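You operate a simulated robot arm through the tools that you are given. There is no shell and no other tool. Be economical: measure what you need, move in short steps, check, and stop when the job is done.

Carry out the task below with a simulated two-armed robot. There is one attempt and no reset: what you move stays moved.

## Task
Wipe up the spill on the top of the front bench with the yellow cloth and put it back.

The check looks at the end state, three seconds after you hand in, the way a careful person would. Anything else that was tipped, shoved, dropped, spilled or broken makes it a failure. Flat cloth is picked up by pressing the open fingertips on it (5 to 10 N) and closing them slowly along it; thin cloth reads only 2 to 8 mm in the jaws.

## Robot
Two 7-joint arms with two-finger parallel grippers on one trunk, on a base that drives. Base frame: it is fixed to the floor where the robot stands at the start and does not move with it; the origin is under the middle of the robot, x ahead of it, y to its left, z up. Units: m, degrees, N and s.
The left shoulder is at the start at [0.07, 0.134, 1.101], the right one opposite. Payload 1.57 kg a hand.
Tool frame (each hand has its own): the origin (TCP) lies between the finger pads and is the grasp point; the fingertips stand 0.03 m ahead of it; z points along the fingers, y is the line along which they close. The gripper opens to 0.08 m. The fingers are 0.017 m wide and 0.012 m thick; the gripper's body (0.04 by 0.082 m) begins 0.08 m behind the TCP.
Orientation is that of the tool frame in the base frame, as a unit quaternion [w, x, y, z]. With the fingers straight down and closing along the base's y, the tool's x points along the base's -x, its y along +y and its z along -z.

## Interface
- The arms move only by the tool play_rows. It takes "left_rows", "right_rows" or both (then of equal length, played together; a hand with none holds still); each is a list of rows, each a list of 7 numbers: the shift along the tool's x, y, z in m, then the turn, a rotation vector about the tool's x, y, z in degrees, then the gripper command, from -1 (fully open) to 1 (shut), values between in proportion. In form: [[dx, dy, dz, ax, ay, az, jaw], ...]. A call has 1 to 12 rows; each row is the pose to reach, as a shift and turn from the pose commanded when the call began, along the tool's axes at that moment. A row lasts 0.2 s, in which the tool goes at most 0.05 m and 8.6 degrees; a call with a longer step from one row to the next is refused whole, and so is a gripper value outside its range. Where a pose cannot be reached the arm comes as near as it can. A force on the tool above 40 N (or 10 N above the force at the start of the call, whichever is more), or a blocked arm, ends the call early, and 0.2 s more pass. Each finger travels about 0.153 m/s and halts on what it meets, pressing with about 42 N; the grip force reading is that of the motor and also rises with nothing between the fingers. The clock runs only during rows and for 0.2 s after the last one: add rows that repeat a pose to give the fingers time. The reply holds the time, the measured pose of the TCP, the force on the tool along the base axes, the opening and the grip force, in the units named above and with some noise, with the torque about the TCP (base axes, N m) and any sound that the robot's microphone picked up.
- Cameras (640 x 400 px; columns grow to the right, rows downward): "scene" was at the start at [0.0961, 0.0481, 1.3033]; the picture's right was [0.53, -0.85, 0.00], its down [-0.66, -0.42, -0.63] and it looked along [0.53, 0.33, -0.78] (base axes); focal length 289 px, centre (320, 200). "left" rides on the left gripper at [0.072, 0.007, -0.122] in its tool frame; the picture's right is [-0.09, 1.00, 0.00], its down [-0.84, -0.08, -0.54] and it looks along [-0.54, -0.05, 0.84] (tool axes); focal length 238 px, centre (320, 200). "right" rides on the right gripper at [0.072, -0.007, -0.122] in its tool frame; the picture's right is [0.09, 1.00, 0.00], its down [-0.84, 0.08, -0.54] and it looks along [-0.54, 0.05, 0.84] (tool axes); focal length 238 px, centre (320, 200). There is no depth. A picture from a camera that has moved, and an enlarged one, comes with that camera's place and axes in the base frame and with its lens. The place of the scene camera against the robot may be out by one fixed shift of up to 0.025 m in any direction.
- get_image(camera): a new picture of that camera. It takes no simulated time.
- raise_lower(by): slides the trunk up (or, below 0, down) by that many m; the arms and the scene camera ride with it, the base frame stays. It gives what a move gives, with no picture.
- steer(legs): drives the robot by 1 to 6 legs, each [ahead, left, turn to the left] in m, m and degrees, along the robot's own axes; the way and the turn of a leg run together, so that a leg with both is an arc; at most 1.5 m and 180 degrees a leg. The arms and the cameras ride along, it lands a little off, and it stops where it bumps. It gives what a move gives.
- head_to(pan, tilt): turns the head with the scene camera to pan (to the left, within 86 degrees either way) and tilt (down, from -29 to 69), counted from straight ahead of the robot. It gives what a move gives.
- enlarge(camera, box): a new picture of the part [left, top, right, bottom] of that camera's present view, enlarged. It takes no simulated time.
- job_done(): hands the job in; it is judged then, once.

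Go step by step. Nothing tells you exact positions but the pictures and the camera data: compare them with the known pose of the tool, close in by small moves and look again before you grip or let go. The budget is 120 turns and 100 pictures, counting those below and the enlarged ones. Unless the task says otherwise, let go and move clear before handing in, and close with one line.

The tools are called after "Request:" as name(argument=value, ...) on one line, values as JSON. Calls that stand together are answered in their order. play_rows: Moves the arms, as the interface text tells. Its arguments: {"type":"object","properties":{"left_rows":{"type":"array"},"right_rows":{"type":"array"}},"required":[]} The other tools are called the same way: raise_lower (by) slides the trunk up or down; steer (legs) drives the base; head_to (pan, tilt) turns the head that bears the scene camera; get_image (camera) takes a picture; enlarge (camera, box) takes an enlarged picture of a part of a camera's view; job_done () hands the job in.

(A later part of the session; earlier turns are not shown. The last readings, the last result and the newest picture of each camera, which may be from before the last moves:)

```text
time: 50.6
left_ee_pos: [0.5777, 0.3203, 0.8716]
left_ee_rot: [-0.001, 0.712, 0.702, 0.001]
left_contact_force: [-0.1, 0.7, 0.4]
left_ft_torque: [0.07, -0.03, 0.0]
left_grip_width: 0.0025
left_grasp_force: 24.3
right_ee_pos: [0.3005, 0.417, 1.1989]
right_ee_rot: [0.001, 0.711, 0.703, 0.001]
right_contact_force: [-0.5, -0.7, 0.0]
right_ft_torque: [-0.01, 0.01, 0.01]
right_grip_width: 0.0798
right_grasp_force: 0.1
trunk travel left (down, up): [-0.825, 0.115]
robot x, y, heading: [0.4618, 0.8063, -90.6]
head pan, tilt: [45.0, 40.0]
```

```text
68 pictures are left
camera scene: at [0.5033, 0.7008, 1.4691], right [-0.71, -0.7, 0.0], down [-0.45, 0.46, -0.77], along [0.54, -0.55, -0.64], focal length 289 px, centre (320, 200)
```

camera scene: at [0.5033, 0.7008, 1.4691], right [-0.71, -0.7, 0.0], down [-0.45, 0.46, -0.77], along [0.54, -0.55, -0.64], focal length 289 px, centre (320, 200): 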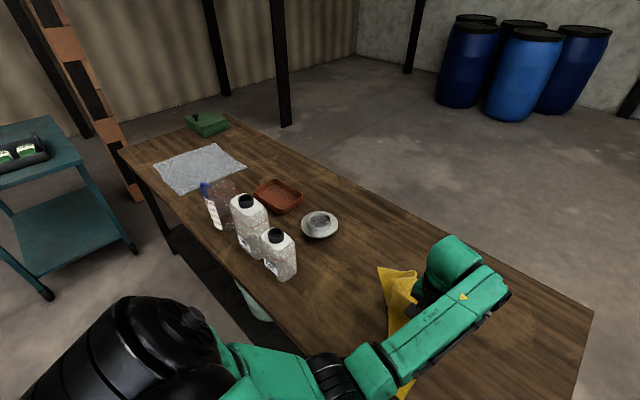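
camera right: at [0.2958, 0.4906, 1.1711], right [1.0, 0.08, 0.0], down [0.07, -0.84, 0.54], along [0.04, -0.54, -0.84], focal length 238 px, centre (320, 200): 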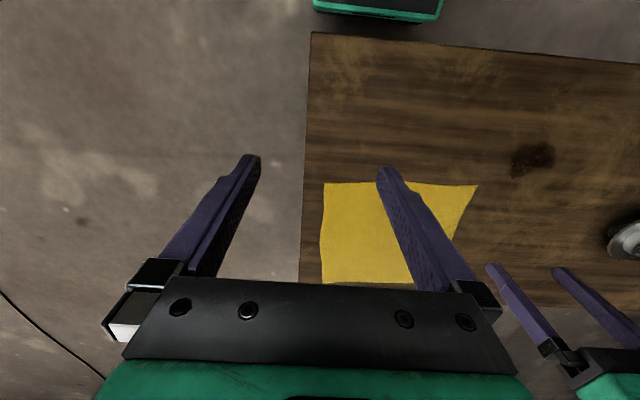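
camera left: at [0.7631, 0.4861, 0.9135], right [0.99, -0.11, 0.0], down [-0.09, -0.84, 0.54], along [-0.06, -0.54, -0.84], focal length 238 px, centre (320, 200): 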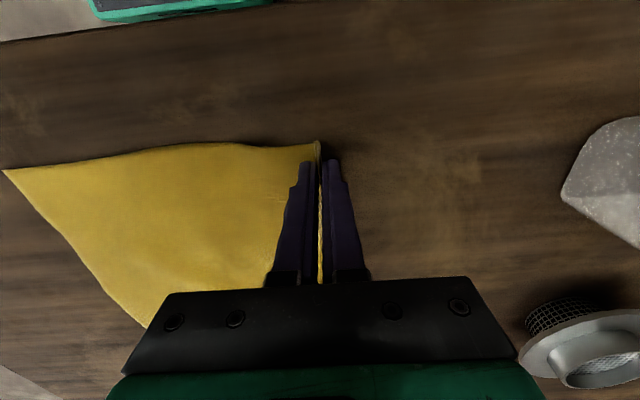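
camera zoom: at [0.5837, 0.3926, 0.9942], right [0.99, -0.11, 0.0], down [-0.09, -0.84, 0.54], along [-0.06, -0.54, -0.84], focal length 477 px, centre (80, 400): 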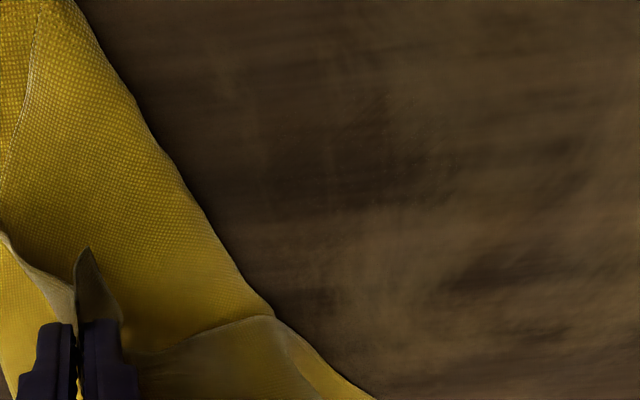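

Only a very faint shade is left around (0.69, 0.36). I'll lay the corner out again and do a finer raster there.

Request:
play_rows(left_rows=[[0.02, 0.03, 0.0, 0, 0, 0, 1], [0.04, 0.07, 0.01, 0, 0, 0, 1], [0.06, 0.11, 0.03, 0, 0, 0, 1], [0.08, 0.14, 0.05, 0, 0, 0, 1], [0.09, 0.165, 0.065, 0, 0, 0, 1], [0.1, 0.18, 0.075, 0, 0, 0, 1], [0.1, 0.19, 0.08, 0, 0, 0, 1]])

Request:
play_rows(left_rows=[[0, -0.04, 0.002, 0, 0, 0, 1], [0, -0.08, 0.002, 0, 0, 0, 1], [-0.015, -0.11, 0.002, 0, 0, 0, 1], [-0.018, -0.065, 0.002, 0, 0, 0, 1], [-0.018, -0.02, 0.002, 0, 0, 0, 1], [-0.033, -0.03, 0.002, 0, 0, 0, 1], [-0.033, -0.07, 0.002, 0, 0, 0, 1], [-0.033, -0.11, 0.002, 0, 0, 0, 1], [-0.048, -0.1, 0.002, 0, 0, 0, 1], [-0.048, -0.06, 0.002, 0, 0, 0, 1], [-0.048, -0.02, 0.002, 0, 0, 0, 1], [-0.06, -0.03, 0.002, 0, 0, 0, 1]])

Request:
play_rows(left_rows=[[-0.003, -0.04, 0, 0, 0, 0, 1], [-0.003, -0.08, 0, 0, 0, 0, 1], [-0.018, -0.08, 0, 0, 0, 0, 1], [-0.018, -0.04, 0, 0, 0, 0, 1], [-0.018, 0.0, 0, 0, 0, 0, 1], [-0.0, -0.06, 0, 0, 0, 0, 1], [0.03, -0.05, 0, 0, 0, 0, 1], [0.06, -0.04, 0, 0, 0, 0, 1], [0.02, -0.035, 0, 0, 0, 0, 1], [0.02, -0.01, 0, 0, 0, 0, 1], [0.05, 0.01, 0, 0, 0, 0, 1], [0.065, 0.03, 0, 0, 0, 0, 1]])

Request:
play_rows(left_rows=[[0, -0.01, -0.04, 0, 0, 0, 1], [-0.01, -0.04, -0.06, 0, 0, 0, 1], [-0.03, -0.08, -0.07, 0, 0, 0, 1], [-0.05, -0.12, -0.08, 0, 0, 0, 1], [-0.07, -0.15, -0.08, 0, 0, 0, 1], [-0.09, -0.18, -0.08, 0, 0, 0, 1]])

Request:
enlarge(camera="left", box=[280, 0, 600, 200])

```text
time: 52.2
left_ee_pos: [0.768, 0.4233, 0.7914]
left_ee_rot: [0.0, 0.713, 0.701, 0.0]
left_contact_force: [-3.2, -1.6, 4.4]
left_ft_torque: [-0.02, 0.09, 0.02]
left_grip_width: 0.0023
left_grasp_force: 23.6
right_ee_pos: [0.2992, 0.4201, 1.2002]
right_ee_rot: [0.002, 0.71, 0.704, 0.0]
right_contact_force: [-0.8, 0.7, -0.3]
right_ft_torque: [0.01, -0.03, -0.02]
right_grip_width: 0.0802
right_grasp_force: 0.0
trunk travel left (down, up): [-0.825, 0.115]
robot x, y, heading: [0.4629, 0.8047, -90.7]
head pan, tilt: [45.0, 40.0]
```

```text
time: 54.1
left_ee_pos: [0.6609, 0.3881, 0.7923]
left_ee_rot: [-0.002, 0.711, 0.703, 0.002]
left_contact_force: [0.6, 10.7, 26.3]
left_ft_torque: [0.35, 0.1, -0.06]
left_grip_width: 0.0021
left_grasp_force: 24.1
right_ee_pos: [0.3003, 0.422, 1.2008]
right_ee_rot: [0.002, 0.711, 0.703, 0.0]
right_contact_force: [0.1, 0.0, -0.6]
right_ft_torque: [0.01, 0.02, -0.02]
right_grip_width: 0.0803
right_grasp_force: 0.0
trunk travel left (down, up): [-0.825, 0.115]
robot x, y, heading: [0.4632, 0.8039, -90.6]
head pan, tilt: [45.0, 40.0]
stopped in row 9 (left hand): the force on the tool passed its limit (the readings are from after the stop); the commanded pose is now the measured one
```

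```text
refused: row 6 steps farther than a row can; nothing moved
```

```text
time: 55.7
left_ee_pos: [0.5335, 0.29, 0.8586]
left_ee_rot: [0.023, 0.692, 0.721, 0.029]
left_contact_force: [0.4, 0.4, 0.0]
left_ft_torque: [0.01, 0.03, 0.02]
left_grip_width: 0.0024
left_grasp_force: 23.8
right_ee_pos: [0.3023, 0.4184, 1.2012]
right_ee_rot: [0.0, 0.711, 0.703, 0.0]
right_contact_force: [0.8, -0.4, -0.7]
right_ft_torque: [0.0, 0.01, 0.0]
right_grip_width: 0.0799
right_grasp_force: 0.0
trunk travel left (down, up): [-0.825, 0.115]
robot x, y, heading: [0.4666, 0.8018, -90.5]
head pan, tilt: [45.0, 40.0]
stopped in row 6 (left hand): the arm was blocked; the commanded pose is now the measured one
```

```text
2.00 times, centred on (440, 100) of left
camera zoom: at [0.5273, 0.3618, 0.9804], right [1.0, -0.05, 0.07], down [-0.08, -0.84, 0.53], along [0.03, -0.53, -0.84], focal length 477 px, centre (80, 400)
```

zoom: 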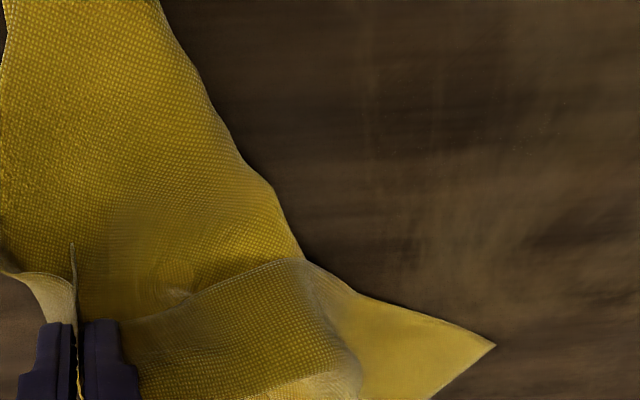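

The spot now looks like plain wood grain. I straighten the hand and lay the corner back out flat, ready to let go.

Request:
play_rows(left_rows=[[0.01, 0.02, 0.0, 2, -0.2, 1.5, 1], [0.02, 0.05, 0.0, 4.2, -0.5, 3, 1], [0.04, 0.085, 0.0, 4.2, -0.5, 3, 1], [0.06, 0.12, 0.01, 4.2, -0.5, 3, 1], [0.08, 0.155, 0.025, 4.2, -0.5, 3, 1], [0.1, 0.19, 0.04, 4.2, -0.5, 3, 1], [0.115, 0.21, 0.055, 4.2, -0.5, 3, 1], [0.12, 0.225, 0.06, 4.2, -0.5, 3, 1]])

Request:
get_image(camera="left")

Request:
get_image(camera="scene")

```text
time: 57.5
left_ee_pos: [0.7529, 0.42, 0.815]
left_ee_rot: [-0.001, 0.713, 0.702, -0.001]
left_contact_force: [0.8, -0.6, -0.3]
left_ft_torque: [0.02, -0.01, -0.03]
left_grip_width: 0.0028
left_grasp_force: 23.8
right_ee_pos: [0.3019, 0.417, 1.2012]
right_ee_rot: [0.001, 0.711, 0.703, 0.001]
right_contact_force: [0.8, -0.1, 0.3]
right_ft_torque: [0.01, 0.04, -0.01]
right_grip_width: 0.0803
right_grasp_force: 0.0
trunk travel left (down, up): [-0.825, 0.115]
robot x, y, heading: [0.4655, 0.8046, -90.7]
head pan, tilt: [45.0, 40.0]
```

```text
66 pictures are left
camera left: at [0.7609, 0.4916, 0.9365], right [0.99, -0.11, 0.0], down [-0.09, -0.84, 0.54], along [-0.06, -0.54, -0.84], focal length 238 px, centre (320, 200)
```

left: 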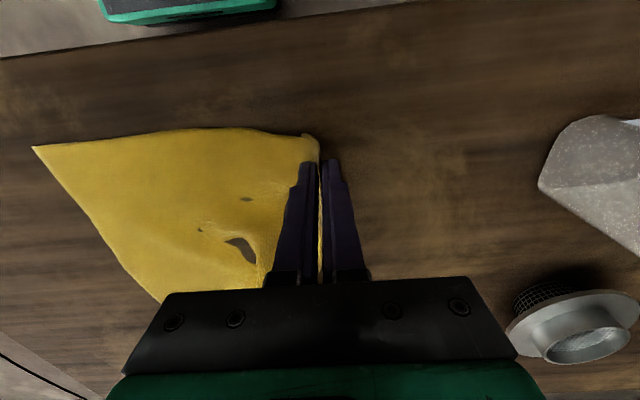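

```text
65 pictures are left
camera scene: at [0.5054, 0.7019, 1.4692], right [-0.71, -0.7, 0.0], down [-0.45, 0.46, -0.77], along [0.54, -0.55, -0.64], focal length 289 px, centre (320, 200)
```

scene: 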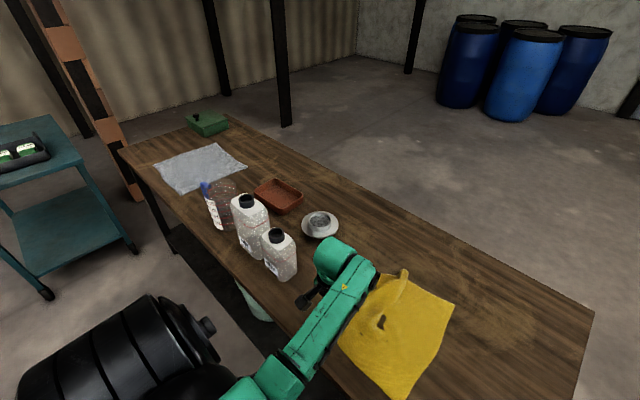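

The cloth is laid out with a slight wrinkle. I pull a little more to tension it and then release.

Request:
play_rows(left_rows=[[0.005, 0.01, 0.01, 0, 0, 0, 1], [0.01, 0.02, 0.018, 0, 0, 0, 1], [0.015, 0.03, 0.02, 0, 0, 0, 1], [0.015, 0.03, 0.02, 0, 0, 0, 1], [0.015, 0.03, 0.02, 0, 0, 0, 0.7], [0.015, 0.03, 0.018, 0, 0, 0, 0.5], [0.015, 0.03, 0.0, 0, 0, 0, 0.4], [0.015, 0.03, -0.03, 0, 0, 0, 0.4], [0.015, 0.03, -0.07, 0, 0, 0, 0.2], [0.0, 0.0, -0.11, 0, 0, 0, 0], [0.0, -0.03, -0.13, 0, 0, 0, 0]])

Request:
get_image(camera="left")

Request:
get_image(camera="scene")

```text
refused: row 10 steps farther than a row can; nothing moved
```

```text
64 pictures are left
camera left: at [0.7609, 0.4916, 0.9365], right [0.99, -0.11, 0.0], down [-0.09, -0.84, 0.54], along [-0.06, -0.54, -0.84], focal length 238 px, centre (320, 200)
```

left: 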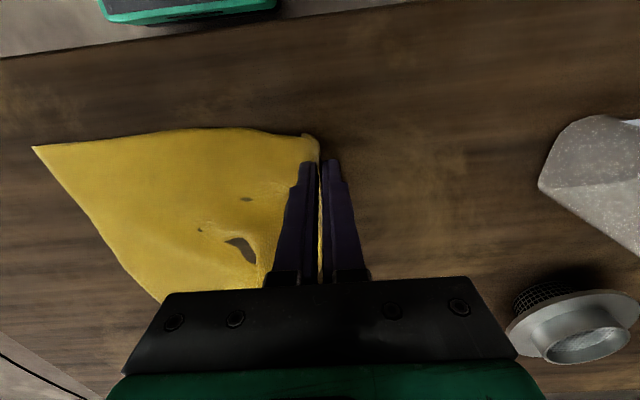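

```text
63 pictures are left
camera scene: at [0.5054, 0.7019, 1.4692], right [-0.71, -0.7, 0.0], down [-0.45, 0.46, -0.77], along [0.54, -0.55, -0.64], focal length 289 px, centre (320, 200)
```

scene: 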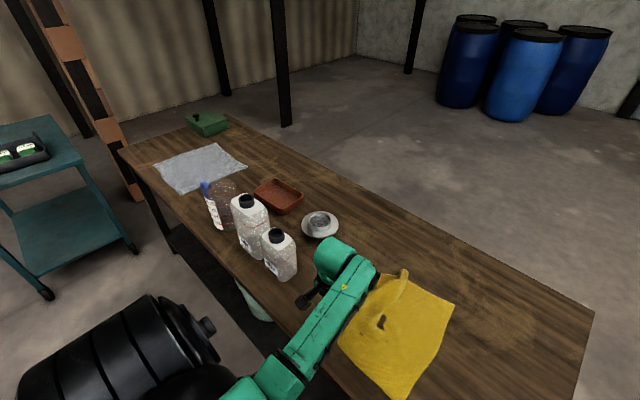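

The call was refused because one step was too long, so I'll repeat it with smaller steps.

Request:
play_rows(left_rows=[[0.005, 0.01, 0.01, 0, 0, 0, 1], [0.01, 0.02, 0.018, 0, 0, 0, 1], [0.015, 0.03, 0.02, 0, 0, 0, 1], [0.015, 0.03, 0.02, 0, 0, 0, 1], [0.015, 0.03, 0.02, 0, 0, 0, 0.7], [0.015, 0.03, 0.018, 0, 0, 0, 0.5], [0.015, 0.03, 0.0, 0, 0, 0, 0.4], [0.015, 0.03, -0.03, 0, 0, 0, 0.4], [0.015, 0.03, -0.06, 0, 0, 0, 0.2], [0.0, 0.01, -0.09, 0, 0, 0, 0], [0.0, -0.02, -0.11, 0, 0, 0, 0]])

Request:
get_image(camera="left")

Request:
get_image(camera="scene")

```text
time: 59.9
left_ee_pos: [0.7344, 0.4227, 0.9267]
left_ee_rot: [-0.002, 0.712, 0.702, -0.001]
left_contact_force: [-0.2, 0.2, 0.2]
left_ft_torque: [-0.02, -0.01, 0.0]
left_grip_width: 0.04
left_grasp_force: 0.0
right_ee_pos: [0.3022, 0.4181, 1.2015]
right_ee_rot: [0.001, 0.71, 0.704, -0.001]
right_contact_force: [-0.2, -0.4, 0.9]
right_ft_torque: [-0.01, -0.02, -0.01]
right_grip_width: 0.0798
right_grasp_force: 0.0
trunk travel left (down, up): [-0.825, 0.115]
robot x, y, heading: [0.4641, 0.8077, -90.6]
head pan, tilt: [45.0, 40.0]
```

```text
62 pictures are left
camera left: at [0.7421, 0.4949, 1.0478], right [0.99, -0.11, 0.0], down [-0.09, -0.84, 0.54], along [-0.06, -0.54, -0.84], focal length 238 px, centre (320, 200)
```

left: 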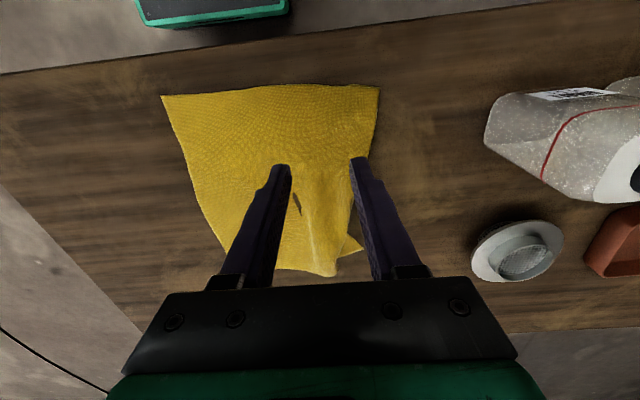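

```text
61 pictures are left
camera scene: at [0.5053, 0.703, 1.4692], right [-0.71, -0.7, 0.0], down [-0.45, 0.46, -0.77], along [0.54, -0.55, -0.64], focal length 289 px, centre (320, 200)
```

scene: 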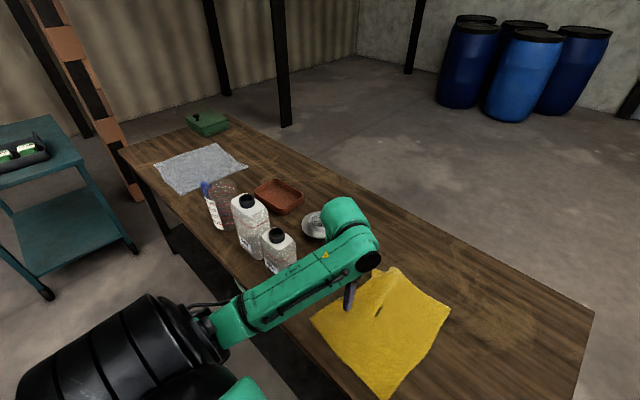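

The cloth is released, slightly wrinkled and shifted about +0.15 m in x and y. Now I drive back round to the front end to pull it back by its near edge.

Request:
steer(legs=[[-0.05, 0, 0], [0, -0.61, 0], [0, 0, 90.6], [0, -0.76, 0]])

Request:
head_to(pan=15, tilt=55)

Request:
get_image(camera="scene")

```text
time: 71.3
left_ee_pos: [0.2657, 0.3701, 0.9261]
left_ee_rot: [0.0, 0.001, 1.0, -0.001]
left_contact_force: [-0.1, -0.3, 0.5]
left_ft_torque: [0.01, 0.03, -0.01]
left_grip_width: 0.0397
left_grasp_force: 0.1
right_ee_pos: [0.2742, -0.0619, 1.1998]
right_ee_rot: [-0.001, -0.001, 1.0, 0.001]
right_contact_force: [0.5, 0.4, -0.3]
right_ft_torque: [-0.02, -0.04, 0.0]
right_grip_width: 0.0798
right_grasp_force: 0.1
trunk travel left (down, up): [-0.825, 0.115]
robot x, y, heading: [-0.1123, 0.0934, 0.1]
head pan, tilt: [45.0, 40.0]
```

```text
time: 72.3
left_ee_pos: [0.2655, 0.37, 0.9269]
left_ee_rot: [0.0, 0.001, 1.0, -0.001]
left_contact_force: [0.2, 0.4, -0.9]
left_ft_torque: [-0.05, -0.02, -0.02]
left_grip_width: 0.0399
left_grasp_force: 0.1
right_ee_pos: [0.2743, -0.064, 1.2004]
right_ee_rot: [0.0, -0.001, 1.0, 0.0]
right_contact_force: [-0.2, -0.2, 0.3]
right_ft_torque: [0.0, -0.04, -0.02]
right_grip_width: 0.08
right_grasp_force: 0.1
trunk travel left (down, up): [-0.825, 0.115]
robot x, y, heading: [-0.1144, 0.0956, 0.2]
head pan, tilt: [15.0, 55.0]
```

```text
60 pictures are left
camera scene: at [-0.0134, 0.1212, 1.4486], right [0.26, -0.97, 0.0], down [-0.79, -0.21, -0.57], along [0.55, 0.15, -0.82], focal length 289 px, centre (320, 200)
```

scene: 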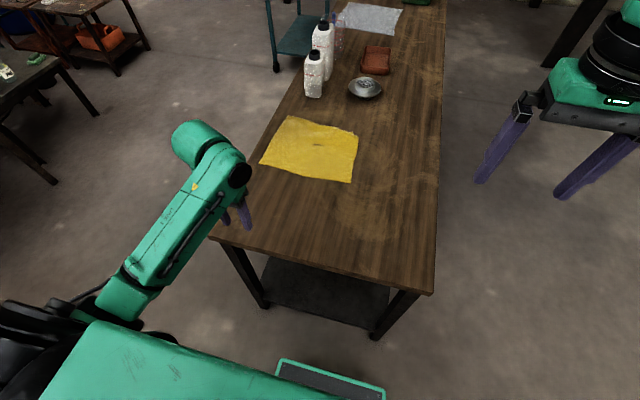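

The cloth now has its near corners around A (0.534, 0.169) and D (0.537, 0.47), so it must go back about 0.2 m in −x and −y. I position the robot at about (0, 0.15), bring both hands above those corners and look.

Request:
steer(legs=[[0.11, 0.055, 0]])

Request:
play_rows(left_rows=[[-0.03, 0, 0, 0, 0, 0, -0.3], [-0.06, 0, 0, 0, 0, 0, -0.3], [-0.09, 0, 0, 0, 0, 0, -0.3], [-0.12, 0, 0, 0, 0, 0, -0.3], [-0.15, 0.005, 0, 0, 0, 0, -0.3], [-0.165, 0.01, 0, 0, 0, 0, -0.3], [-0.165, 0.01, 0, 0, 0, 0, -0.3], [-0.165, 0.01, 0, 0, 0, 0, -0.3]], right_rows=[[-0.02, 0.025, 0.04, 0, 0, 0, -0.3], [-0.04, 0.05, 0.075, 0, 0, 0, -0.3], [-0.06, 0.075, 0.11, 0, 0, 0, -0.3], [-0.08, 0.1, 0.145, 0, 0, 0, -0.3], [-0.1, 0.125, 0.18, 0, 0, 0, -0.3], [-0.12, 0.15, 0.21, 0, 0, 0, -0.3], [-0.14, 0.175, 0.24, 0, 0, 0, -0.3], [-0.155, 0.19, 0.27, 0, 0, 0, -0.3]])

Request:
get_image(camera="left")

Request:
get_image(camera="right")

Request:
get_image(camera="scene")

```text
time: 73.5
left_ee_pos: [0.3756, 0.4246, 0.9286]
left_ee_rot: [0.001, 0.003, 1.0, -0.002]
left_contact_force: [-0.9, -0.8, 0.1]
left_ft_torque: [0.0, -0.02, 0.02]
left_grip_width: 0.0399
left_grasp_force: 0.1
right_ee_pos: [0.3839, -0.0088, 1.1996]
right_ee_rot: [0.0, 0.0, 1.0, 0.001]
right_contact_force: [-0.5, 0.0, -0.3]
right_ft_torque: [0.0, 0.03, 0.02]
right_grip_width: 0.08
right_grasp_force: 0.1
trunk travel left (down, up): [-0.825, 0.115]
robot x, y, heading: [-0.0063, 0.1508, -0.1]
head pan, tilt: [15.0, 55.0]
```

```text
refused: row 1 steps farther than a row can; nothing moved
```

```text
59 pictures are left
camera left: at [0.3032, 0.4326, 1.0482], right [0.1, 1.0, 0.0], down [0.84, -0.08, 0.54], along [0.54, -0.05, -0.84], focal length 238 px, centre (320, 200)
```

left: 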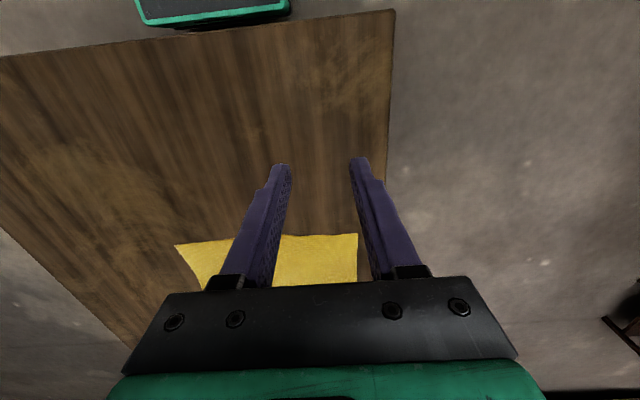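

```text
58 pictures are left
camera right: at [0.3123, -0.0145, 1.3215], right [-0.09, 1.0, 0.0], down [0.84, 0.08, 0.54], along [0.54, 0.05, -0.84], focal length 238 px, centre (320, 200)
```

right: 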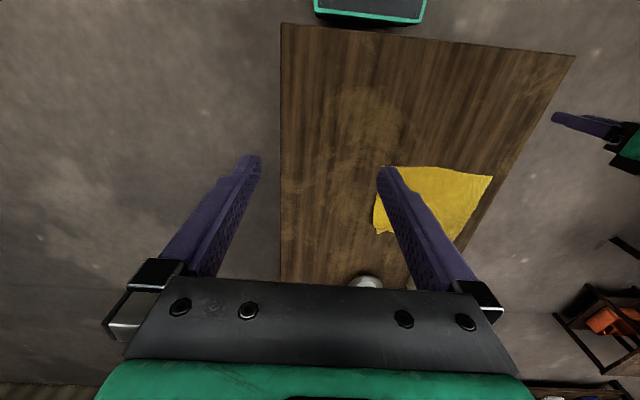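

```text
57 pictures are left
camera scene: at [0.0957, 0.1758, 1.4488], right [0.26, -0.97, 0.0], down [-0.79, -0.21, -0.57], along [0.56, 0.15, -0.82], focal length 289 px, centre (320, 200)
```

scene: 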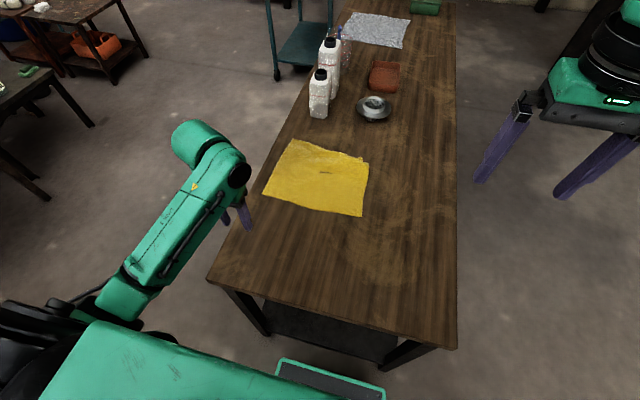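

Near corners measured at D (0.554, 0.467) and A (0.548, 0.173). I bring the hands above them in smaller steps.

Request:
play_rows(left_rows=[[-0.02, 0, 0, 0, 0, 0, -0.3], [-0.04, 0, 0, 0, 0, 0, -0.3], [-0.06, 0, 0, 0, 0, 0, -0.3], [-0.08, 0, 0, 0, 0, 0, -0.3], [-0.1, 0.005, 0, 0, 0, 0, -0.3], [-0.12, 0.01, 0, 0, 0, 0, -0.3], [-0.14, 0.01, 0, 0, 0, 0, -0.3], [-0.16, 0.01, 0.01, 0, 0, 0, -0.3], [-0.18, 0.01, 0.03, 0, 0, 0, -0.3], [-0.2, 0.01, 0.05, 0, 0, 0, -0.3], [-0.2, 0.01, 0.07, 0, 0, 0, -0.3]], right_rows=[[-0.0188, 0.0214, 0.03, 0, 0, 0, -0.3], [-0.0376, 0.0428, 0.06, 0, 0, 0, -0.3], [-0.0564, 0.0642, 0.09, 0, 0, 0, -0.3], [-0.0752, 0.0856, 0.12, 0, 0, 0, -0.3], [-0.094, 0.107, 0.15, 0, 0, 0, -0.3], [-0.1128, 0.1284, 0.18, 0, 0, 0, -0.3], [-0.1316, 0.1498, 0.21, 0, 0, 0, -0.3], [-0.1504, 0.1712, 0.24, 0, 0, 0, -0.3], [-0.1692, 0.1926, 0.27, 0, 0, 0, -0.3], [-0.188, 0.214, 0.3, 0, 0, 0, -0.3], [-0.188, 0.214, 0.34, 0, 0, 0, -0.3]])

Request:
get_image(camera="left")

Request:
get_image(camera="right")

Request:
get_image(camera="scene")

```text
time: 75.9
left_ee_pos: [0.576, 0.4321, 0.8587]
left_ee_rot: [0.001, 0.003, 1.0, -0.002]
left_contact_force: [0.0, 0.2, 0.2]
left_ft_torque: [-0.04, -0.01, -0.01]
left_grip_width: 0.0518
left_grasp_force: 0.1
left hand out of reach, approached as far as the arm can: row 11
right_ee_pos: [0.5059, 0.2168, 0.879]
right_ee_rot: [0.0, 0.0, 1.0, -0.001]
right_contact_force: [0.1, 0.1, -0.8]
right_ft_torque: [-0.05, 0.01, 0.0]
right_grip_width: 0.052
right_grasp_force: 0.0
right hand out of reach, approached as far as the arm can: row 9, 10, 11
trunk travel left (down, up): [-0.825, 0.115]
robot x, y, heading: [-0.0042, 0.1522, 0.1]
head pan, tilt: [15.0, 55.0]
```

```text
56 pictures are left
camera left: at [0.5024, 0.4402, 0.9796], right [0.1, 1.0, -0.01], down [0.83, -0.08, 0.55], along [0.54, -0.06, -0.84], focal length 238 px, centre (320, 200)
```

left: 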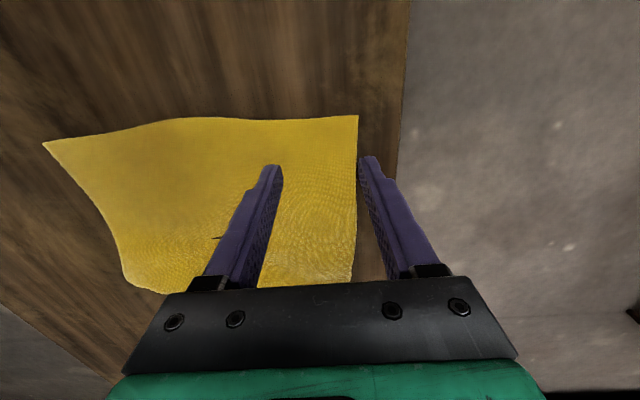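

```text
55 pictures are left
camera right: at [0.4351, 0.2115, 1.0001], right [-0.09, 1.0, 0.0], down [0.84, 0.08, 0.54], along [0.54, 0.05, -0.84], focal length 238 px, centre (320, 200)
```

right: 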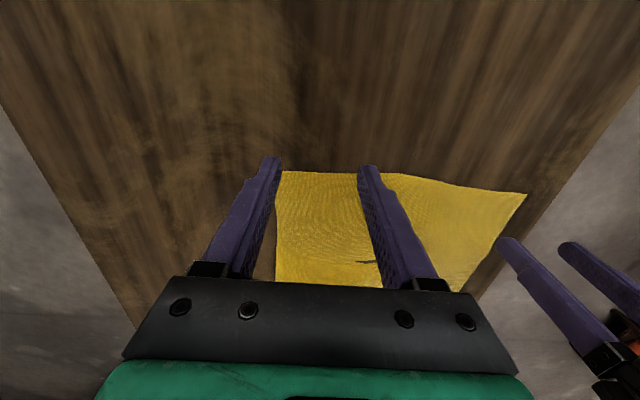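

```text
54 pictures are left
camera scene: at [0.0972, 0.1801, 1.4486], right [0.26, -0.97, 0.0], down [-0.79, -0.21, -0.57], along [0.55, 0.15, -0.82], focal length 289 px, centre (320, 200)
```

scene: 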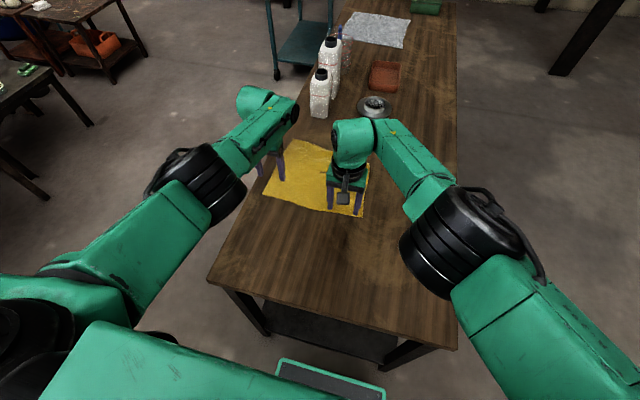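

The hands are at their reach limit with the trunk high. I lift them slightly and lower the trunk 0.1 m to gain reach.

Request:
play_rows(left_rows=[[0, 0, -0.03, 0, 0, 0, -0.3], [0, 0, -0.06, 0, 0, 0, -0.3], [0, 0, -0.08, 0, 0, 0, -0.3]], right_rows=[[0, 0, -0.03, 0, 0, 0, -0.3], [0, 0, -0.06, 0, 0, 0, -0.3], [0, 0, -0.08, 0, 0, 0, -0.3]])

Request:
raise_lower(by=-0.1)

```text
time: 76.7
left_ee_pos: [0.5788, 0.4335, 0.9394]
left_ee_rot: [0.0, 0.002, 1.0, -0.001]
left_contact_force: [-0.1, -0.3, 0.5]
left_ft_torque: [0.02, 0.01, 0.02]
left_grip_width: 0.0521
left_grasp_force: 0.1
right_ee_pos: [0.5037, 0.2108, 0.959]
right_ee_rot: [0.0, 0.0, 1.0, 0.0]
right_contact_force: [0.0, 0.8, -0.4]
right_ft_torque: [-0.02, -0.03, 0.0]
right_grip_width: 0.0519
right_grasp_force: 0.0
trunk travel left (down, up): [-0.825, 0.115]
robot x, y, heading: [-0.0037, 0.1511, 0.1]
head pan, tilt: [15.0, 55.0]
```

```text
time: 78.1
left_ee_pos: [0.5779, 0.4351, 0.8374]
left_ee_rot: [0.0, 0.002, 1.0, -0.002]
left_contact_force: [0.0, 0.0, -0.1]
left_ft_torque: [0.01, 0.0, 0.03]
left_grip_width: 0.0517
left_grasp_force: 0.1
right_ee_pos: [0.5041, 0.2113, 0.8596]
right_ee_rot: [0.0, 0.0, 1.0, 0.0]
right_contact_force: [-0.3, 0.4, -1.1]
right_ft_torque: [0.01, 0.0, -0.01]
right_grip_width: 0.052
right_grasp_force: 0.1
trunk travel left (down, up): [-0.725, 0.215]
robot x, y, heading: [-0.0042, 0.1517, -0.0]
head pan, tilt: [15.0, 55.0]
```

Now I bring both hands just above the corners, shifted slightly inward.

Request:
play_rows(left_rows=[[0, -0.01, 0.005, 0, 0, 0, -0.3], [0, -0.01, 0.01, 0, 0, 0, -0.3], [0, -0.01, 0.02, 0, 0, 0, -0.3], [0, -0.01, 0.027, 0, 0, 0, -0.3]], right_rows=[[-0.025, 0.007, 0.01, 0, 0, 0, -0.3], [-0.05, 0.007, 0.025, 0, 0, 0, -0.3], [-0.069, 0.007, 0.04, 0, 0, 0, -0.3], [-0.069, 0.007, 0.05, 0, 0, 0, -0.3]])

Request:
get_image(camera="left")

Request:
get_image(camera="right")

```text
time: 79.1
left_ee_pos: [0.5785, 0.4238, 0.8117]
left_ee_rot: [0.0, 0.003, 1.0, -0.003]
left_contact_force: [-0.3, -0.1, 0.1]
left_ft_torque: [0.02, 0.0, 0.0]
left_grip_width: 0.0522
left_grasp_force: 0.1
right_ee_pos: [0.5288, 0.2061, 0.8367]
right_ee_rot: [-0.001, -0.001, 1.0, -0.001]
right_contact_force: [-0.2, 1.1, 0.1]
right_ft_torque: [0.02, -0.03, 0.04]
right_grip_width: 0.0519
right_grasp_force: 0.0
right hand out of reach, approached as far as the arm can: row 1, 2, 3, 4
trunk travel left (down, up): [-0.725, 0.215]
robot x, y, heading: [-0.0014, 0.154, -0.1]
head pan, tilt: [15.0, 55.0]
```

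```text
53 pictures are left
camera left: at [0.5061, 0.4334, 0.9318], right [0.1, 1.0, 0.0], down [0.84, -0.08, 0.54], along [0.54, -0.06, -0.84], focal length 238 px, centre (320, 200)
```

left: 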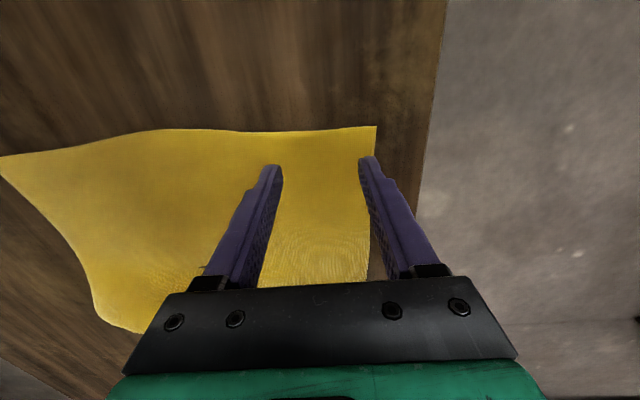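

```text
52 pictures are left
camera right: at [0.4573, 0.2012, 0.9573], right [-0.09, 1.0, 0.0], down [0.84, 0.08, 0.54], along [0.54, 0.05, -0.84], focal length 238 px, centre (320, 200)
```

right: 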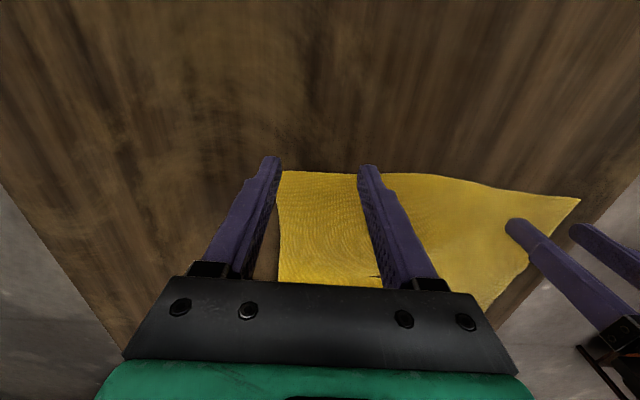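

The right hand needs to reach across too far. I'll lift the hands, shift the base 0.1 m left, and compensate with the hands.

Request:
play_rows(left_rows=[[0, 0, -0.04, 0, 0, 0, -0.3]], right_rows=[[0, 0, -0.02, 0, 0, 0, -0.3]])

Request:
steer(legs=[[0, 0.1, 0]])

```text
time: 79.5
left_ee_pos: [0.5768, 0.4238, 0.8532]
left_ee_rot: [0.0, 0.003, 1.0, -0.001]
left_contact_force: [-0.2, -0.5, 1.0]
left_ft_torque: [-0.02, -0.01, 0.0]
left_grip_width: 0.052
left_grasp_force: 0.2
right_ee_pos: [0.5284, 0.2057, 0.8565]
right_ee_rot: [0.001, 0.0, 1.0, 0.001]
right_contact_force: [-0.6, -1.3, 0.6]
right_ft_torque: [0.03, -0.01, 0.02]
right_grip_width: 0.0518
right_grasp_force: 0.1
trunk travel left (down, up): [-0.725, 0.215]
robot x, y, heading: [-0.0015, 0.1499, 0.2]
head pan, tilt: [15.0, 55.0]
```

```text
time: 80.6
left_ee_pos: [0.5766, 0.5236, 0.853]
left_ee_rot: [0.0, 0.004, 1.0, -0.001]
left_contact_force: [0.3, 0.5, 0.4]
left_ft_torque: [0.01, -0.02, -0.01]
left_grip_width: 0.0519
left_grasp_force: 0.1
right_ee_pos: [0.5307, 0.3071, 0.8564]
right_ee_rot: [0.0, 0.0, 1.0, 0.001]
right_contact_force: [-0.5, -0.9, 0.6]
right_ft_torque: [0.01, -0.02, 0.02]
right_grip_width: 0.0521
right_grasp_force: 0.1
trunk travel left (down, up): [-0.725, 0.215]
robot x, y, heading: [-0.003, 0.2547, -0.1]
head pan, tilt: [15.0, 55.0]
```

Request:
play_rows(left_rows=[[0, -0.03, 0, 0, 0, 0, -0.3], [0, -0.06, 0, 0, 0, 0, -0.3], [0, -0.0986, 0, 0, 0, 0, -0.3], [0, -0.0986, 0.025, 0, 0, 0, -0.3], [0, -0.0986, 0.045, 0, 0, 0, -0.3], [0, -0.0986, 0.045, 0, 0, 0, -0.3]], right_rows=[[0, -0.03, 0, 0, 0, 0, -0.3], [0, -0.06, 0, 0, 0, 0, -0.3], [-0.02, -0.089, 0, 0, 0, 0, -0.3], [-0.042, -0.089, 0.025, 0, 0, 0, -0.3], [-0.042, -0.089, 0.045, 0, 0, 0, -0.3], [-0.042, -0.089, 0.048, 0, 0, 0, -0.3]])

Request:
get_image(camera="left")

Request:
get_image(camera="right")

```text
time: 82.0
left_ee_pos: [0.5772, 0.4268, 0.8067]
left_ee_rot: [0.0, 0.004, 1.0, -0.002]
left_contact_force: [-0.3, -0.9, 0.2]
left_ft_torque: [0.0, 0.04, -0.03]
left_grip_width: 0.0521
left_grasp_force: 0.1
right_ee_pos: [0.5613, 0.2165, 0.8085]
right_ee_rot: [0.001, 0.0, 1.0, 0.0]
right_contact_force: [0.0, 0.1, -0.3]
right_ft_torque: [-0.01, -0.01, -0.06]
right_grip_width: 0.0518
right_grasp_force: 0.1
right hand out of reach, approached as far as the arm can: row 5, 6
trunk travel left (down, up): [-0.725, 0.215]
robot x, y, heading: [-0.0043, 0.2526, -0.3]
head pan, tilt: [15.0, 55.0]
```

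```text
51 pictures are left
camera left: at [0.5056, 0.4344, 0.9269], right [0.1, 0.99, 0.0], down [0.84, -0.08, 0.54], along [0.54, -0.06, -0.84], focal length 238 px, centre (320, 200)
```

left: 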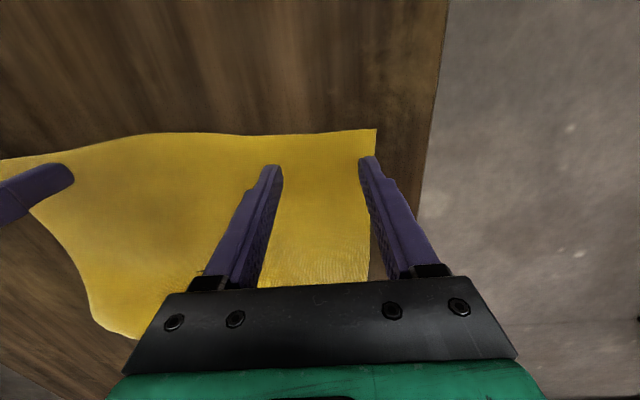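

```text
50 pictures are left
camera right: at [0.4901, 0.2103, 0.9291], right [-0.09, 1.0, 0.0], down [0.84, 0.08, 0.54], along [0.54, 0.05, -0.84], focal length 238 px, centre (320, 200)
```

right: 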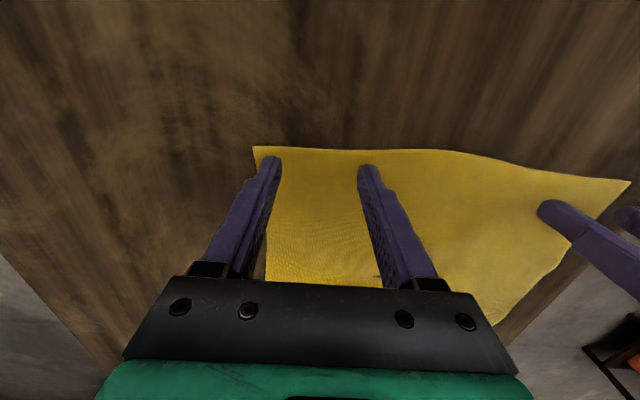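

Both hands are over their corners. I nudge the left hand inward and lower the last bit with the trunk.

Request:
play_rows(left_rows=[[0, -0.006, 0, 0, 0, 0, -0.3], [0, -0.006, 0, 0, 0, 0, -0.3]])

Request:
raise_lower(by=-0.013)

```text
time: 82.6
left_ee_pos: [0.5776, 0.4213, 0.8048]
left_ee_rot: [0.0, 0.004, 1.0, -0.002]
left_contact_force: [-0.1, 0.5, 0.1]
left_ft_torque: [0.0, 0.0, -0.03]
left_grip_width: 0.052
left_grasp_force: 0.1
right_ee_pos: [0.5613, 0.2169, 0.8086]
right_ee_rot: [0.0, 0.001, 1.0, 0.0]
right_contact_force: [0.0, 0.1, 0.1]
right_ft_torque: [0.01, -0.02, -0.03]
right_grip_width: 0.0521
right_grasp_force: 0.1
trunk travel left (down, up): [-0.725, 0.215]
robot x, y, heading: [-0.0067, 0.255, -0.2]
head pan, tilt: [15.0, 55.0]
```

```text
time: 83.2
left_ee_pos: [0.5768, 0.4204, 0.7924]
left_ee_rot: [0.0, 0.003, 1.0, -0.002]
left_contact_force: [-0.5, -0.9, 0.2]
left_ft_torque: [-0.04, 0.0, -0.02]
left_grip_width: 0.052
left_grasp_force: 0.0
right_ee_pos: [0.5616, 0.2174, 0.7958]
right_ee_rot: [0.0, 0.001, 1.0, 0.0]
right_contact_force: [-0.4, 0.4, 0.4]
right_ft_torque: [-0.01, 0.02, -0.01]
right_grip_width: 0.0518
right_grasp_force: 0.0
trunk travel left (down, up): [-0.712, 0.228]
robot x, y, heading: [-0.0002, 0.252, 0.0]
head pan, tilt: [15.0, 55.0]
```

I press both and close slowly together.

Request:
play_rows(left_rows=[[0, 0, 0.002, 0, 0, 0, -0.3], [0, 0, 0.004, 0, 0, 0, -0.3], [0, 0, 0.004, 0, 0, 0, -0.1], [0, 0, 0.004, 0, 0, 0, 0.1], [0, 0, 0.004, 0, 0, 0, 0.3], [0, 0, 0.004, 0, 0, 0, 0.5], [0, 0, 0.004, 0, 0, 0, 0.7], [0, 0, 0.004, 0, 0, 0, 0.9], [0, 0, 0.003, 0, 0, 0, 1], [0, 0, 0.002, 0, 0, 0, 1], [0, 0, 0, 0, 0, 0, 1]], right_rows=[[0, 0, 0.004, 0, 0, 0, -0.3], [0, 0, 0.008, 0, 0, 0, -0.3], [0, 0, 0.008, 0, 0, 0, -0.1], [0, 0, 0.008, 0, 0, 0, 0.1], [0, 0, 0.008, 0, 0, 0, 0.3], [0, 0, 0.008, 0, 0, 0, 0.5], [0, 0, 0.008, 0, 0, 0, 0.7], [0, 0, 0.008, 0, 0, 0, 0.9], [0, 0, 0.007, 0, 0, 0, 1], [0, 0, 0.006, 0, 0, 0, 1], [0, 0, 0.004, 0, 0, 0, 1]])

Request:
get_image(camera="left")

Request:
get_image(camera="right")

```text
time: 85.6
left_ee_pos: [0.5729, 0.4203, 0.7904]
left_ee_rot: [0.0, 0.004, 1.0, -0.003]
left_contact_force: [-0.4, -1.7, 1.6]
left_ft_torque: [0.02, 0.03, -0.02]
left_grip_width: 0.0
left_grasp_force: 20.8
right_ee_pos: [0.5585, 0.2164, 0.7923]
right_ee_rot: [0.0, 0.002, 1.0, 0.0]
right_contact_force: [-1.0, 3.1, 10.8]
right_ft_torque: [0.08, 0.0, 0.05]
right_grip_width: 0.0026
right_grasp_force: 24.0
right hand out of reach, approached as far as the arm can: row 2, 10
trunk travel left (down, up): [-0.712, 0.228]
robot x, y, heading: [-0.0041, 0.251, -0.3]
head pan, tilt: [15.0, 55.0]
```

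```text
49 pictures are left
camera left: at [0.5011, 0.4296, 0.9127], right [0.1, 1.0, 0.0], down [0.84, -0.08, 0.54], along [0.54, -0.06, -0.84], focal length 238 px, centre (320, 200)
```

left: 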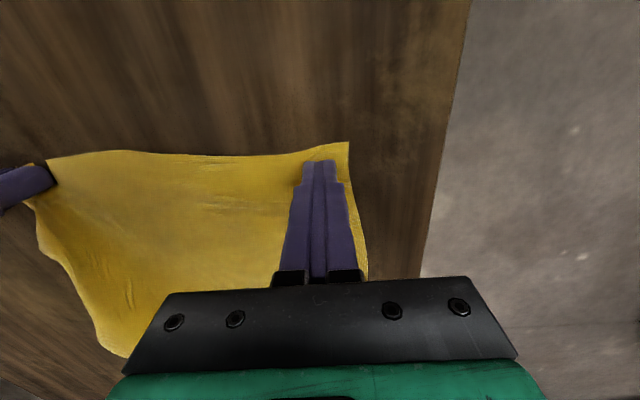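

```text
48 pictures are left
camera right: at [0.4872, 0.2114, 0.9129], right [-0.09, 1.0, 0.0], down [0.84, 0.07, 0.54], along [0.54, 0.05, -0.84], focal length 238 px, centre (320, 200)
```

right: 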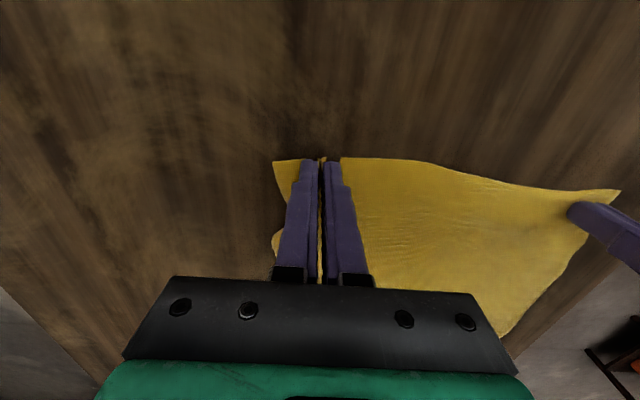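

The right hand has the cloth (2.6 mm) but the left missed. I'll retry the left a bit further in and press more firmly.

Request:
play_rows(left_rows=[[0, 0, -0.012, 0, 0, 0, 1], [0, -0.006, -0.012, 0, 0, 0, 0.3], [0, -0.012, -0.012, 0, 0, 0, -0.3], [0, -0.012, -0.012, 0, 0, 0, -0.3], [0, -0.012, -0.005, 0, 0, 0, -0.3], [0, -0.012, 0.0, 0, 0, 0, -0.3], [0, -0.012, 0.003, 0, 0, 0, -0.3]])

```text
time: 87.2
left_ee_pos: [0.5767, 0.4097, 0.7918]
left_ee_rot: [0.002, 0.003, 1.0, -0.001]
left_contact_force: [-0.6, 1.4, 13.1]
left_ft_torque: [0.19, 0.1, 0.01]
left_grip_width: 0.0521
left_grasp_force: 0.3
right_ee_pos: [0.5605, 0.2165, 0.7941]
right_ee_rot: [0.001, 0.002, 1.0, 0.0]
right_contact_force: [0.1, 0.2, 0.5]
right_ft_torque: [0.0, 0.0, 0.02]
right_grip_width: 0.0026
right_grasp_force: 23.9
trunk travel left (down, up): [-0.712, 0.228]
robot x, y, heading: [-0.0062, 0.2522, -0.1]
head pan, tilt: [15.0, 55.0]
```

Request:
play_rows(left_rows=[[0, 0, 0.001, 0, 0, 0, -0.1], [0, 0, 0.002, 0, 0, 0, 0.1], [0, 0, 0.002, 0, 0, 0, 0.3], [0, 0, 0.002, 0, 0, 0, 0.5], [0, 0, 0.002, 0, 0, 0, 0.7], [0, 0, 0.002, 0, 0, 0, 0.9], [0, 0, 0.002, 0, 0, 0, 1], [0, 0, 0.002, 0, 0, 0, 1], [0, 0, 0.0, 0, 0, 0, 1], [0, 0, -0.003, 0, 0, 0, 1]])

Request:
get_image(camera="left")

```text
time: 89.4
left_ee_pos: [0.5744, 0.4055, 0.792]
left_ee_rot: [-0.001, 0.005, 1.0, -0.006]
left_contact_force: [0.9, -31.1, 7.6]
left_ft_torque: [-0.94, 0.03, 0.14]
left_grip_width: 0.0032
left_grasp_force: 24.6
right_ee_pos: [0.5608, 0.2191, 0.7924]
right_ee_rot: [0.002, 0.001, 1.0, 0.004]
right_contact_force: [0.3, 28.3, -0.3]
right_ft_torque: [0.9, -0.05, 0.22]
right_grip_width: 0.0026
right_grasp_force: 24.1
trunk travel left (down, up): [-0.712, 0.228]
robot x, y, heading: [-0.0037, 0.2549, -0.1]
head pan, tilt: [15.0, 55.0]
```

```text
47 pictures are left
camera left: at [0.5021, 0.4143, 0.9127], right [0.1, 0.99, -0.01], down [0.84, -0.08, 0.54], along [0.54, -0.07, -0.84], focal length 238 px, centre (320, 200)
```

left: 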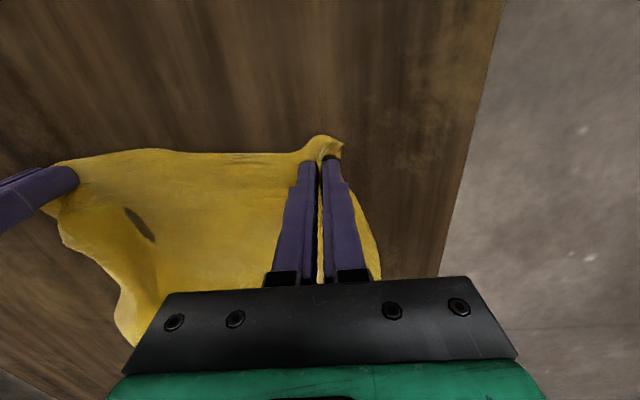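

Both hands now hold the near edge and it is taut. I relax the tension and pull the cloth back by (−0.217, −0.198) m, keeping it low.

Request:
play_rows(left_rows=[[0, -0.01, -0.004, 0, 0, 0, 1], [0.02, -0.028, -0.004, 0, 0, 0, 1], [0.04, -0.046, -0.004, 0, 0, 0, 1], [0.06, -0.064, -0.004, 0, 0, 0, 1], [0.08, -0.082, -0.004, 0, 0, 0, 1], [0.1, -0.1, -0.004, 0, 0, 0, 1]], right_rows=[[0, 0.002, -0.004, 0, 0, 0, 1], [0.02, -0.016, -0.004, 0, 0, 0, 1], [0.04, -0.034, -0.004, 0, 0, 0, 1], [0.06, -0.052, -0.004, 0, 0, 0, 1], [0.08, -0.07, -0.004, 0, 0, 0, 1], [0.1, -0.088, -0.004, 0, 0, 0, 1]])

Request:
get_image(camera="scene")

```text
time: 91.0
left_ee_pos: [0.4947, 0.3233, 0.8104]
left_ee_rot: [0.02, -0.004, 1.0, 0.002]
left_contact_force: [-3.2, -24.6, -0.7]
left_ft_torque: [-0.84, 0.1, 0.02]
left_grip_width: 0.0025
left_grasp_force: 24.0
right_ee_pos: [0.4605, 0.1408, 0.7965]
right_ee_rot: [0.005, -0.008, 1.0, 0.014]
right_contact_force: [2.8, 25.0, 2.1]
right_ft_torque: [0.77, -0.08, 0.2]
right_grip_width: 0.0027
right_grasp_force: 24.0
trunk travel left (down, up): [-0.712, 0.228]
robot x, y, heading: [-0.005, 0.2527, -0.1]
head pan, tilt: [15.0, 55.0]
stopped in row 6 (right hand): the force on the tool passed its limit (the readings are from after the stop); the commanded pose is now the measured one
```

```text
46 pictures are left
camera scene: at [0.0987, 0.2791, 1.3354], right [0.26, -0.97, 0.0], down [-0.79, -0.21, -0.57], along [0.55, 0.15, -0.82], focal length 289 px, centre (320, 200)
```

scene: 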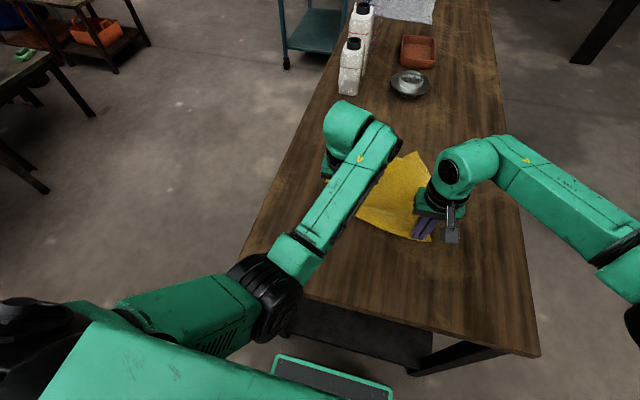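

The cloth is stretched between the hands and the left one lagged. I level both hands and slacken the cloth, then finish the pull by driving the base, which keeps the hands fixed relative to each other.

Request:
play_rows(left_rows=[[0.015, -0.01, 0.005, 0.1, 1, 0.2, 1], [0.03, -0.012, 0.01, 0.2, 2.3, 0.5, 1], [0.045, -0.012, 0.015, 0.2, 2.3, 0.5, 1], [0.045, -0.012, 0.015, 0.2, 2.3, 0.5, 1]], right_rows=[[0, 0, 0, 0.8, 0.3, 0.5, 1], [0, 0, 0, 1.6, 0.6, 0.9, 1], [0, 0, 0, 1.6, 0.6, 0.9, 1], [0, 0, 0, 1.6, 0.6, 0.9, 1]])

Request:
get_image(camera="left")

Request:
get_image(camera="right")

```text
time: 91.5
left_ee_pos: [0.496, 0.3267, 0.8258]
left_ee_rot: [0.038, -0.009, 0.999, 0.008]
left_contact_force: [-3.7, -25.5, -4.3]
left_ft_torque: [-0.82, 0.13, 0.0]
left_grip_width: 0.0026
left_grasp_force: 24.0
right_ee_pos: [0.4611, 0.1463, 0.7997]
right_ee_rot: [0.003, -0.004, 1.0, 0.012]
right_contact_force: [4.0, 26.1, 2.7]
right_ft_torque: [0.83, -0.15, 0.21]
right_grip_width: 0.0029
right_grasp_force: 24.3
trunk travel left (down, up): [-0.712, 0.228]
robot x, y, heading: [-0.0021, 0.2542, -0.1]
head pan, tilt: [15.0, 55.0]
stopped in row 2 (right hand): the force on the tool passed its limit (the readings are from after the stop); the commanded pose is now the measured one
```

```text
45 pictures are left
camera left: at [0.4148, 0.3319, 0.9403], right [0.07, 1.0, 0.02], down [0.8, -0.07, 0.6], along [0.6, -0.03, -0.8], focal length 238 px, centre (320, 200)
```

left: 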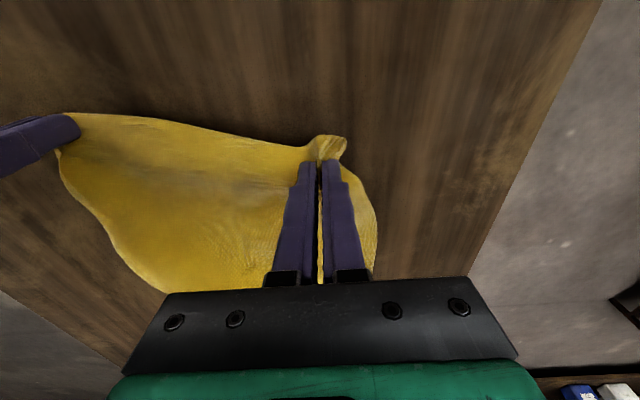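

```text
44 pictures are left
camera right: at [0.3893, 0.1371, 0.9211], right [-0.1, 0.99, 0.02], down [0.83, 0.07, 0.55], along [0.55, 0.07, -0.83], focal length 238 px, centre (320, 200)
```

right: 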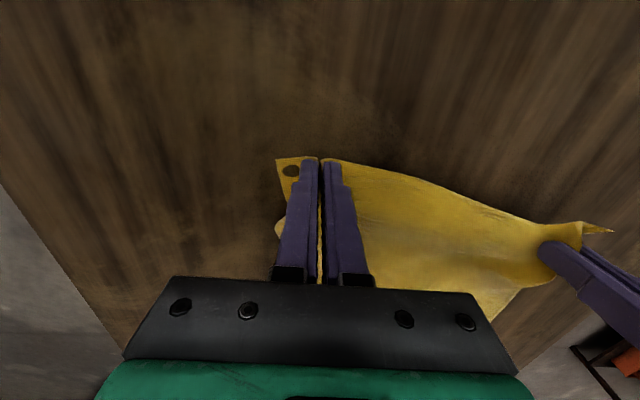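

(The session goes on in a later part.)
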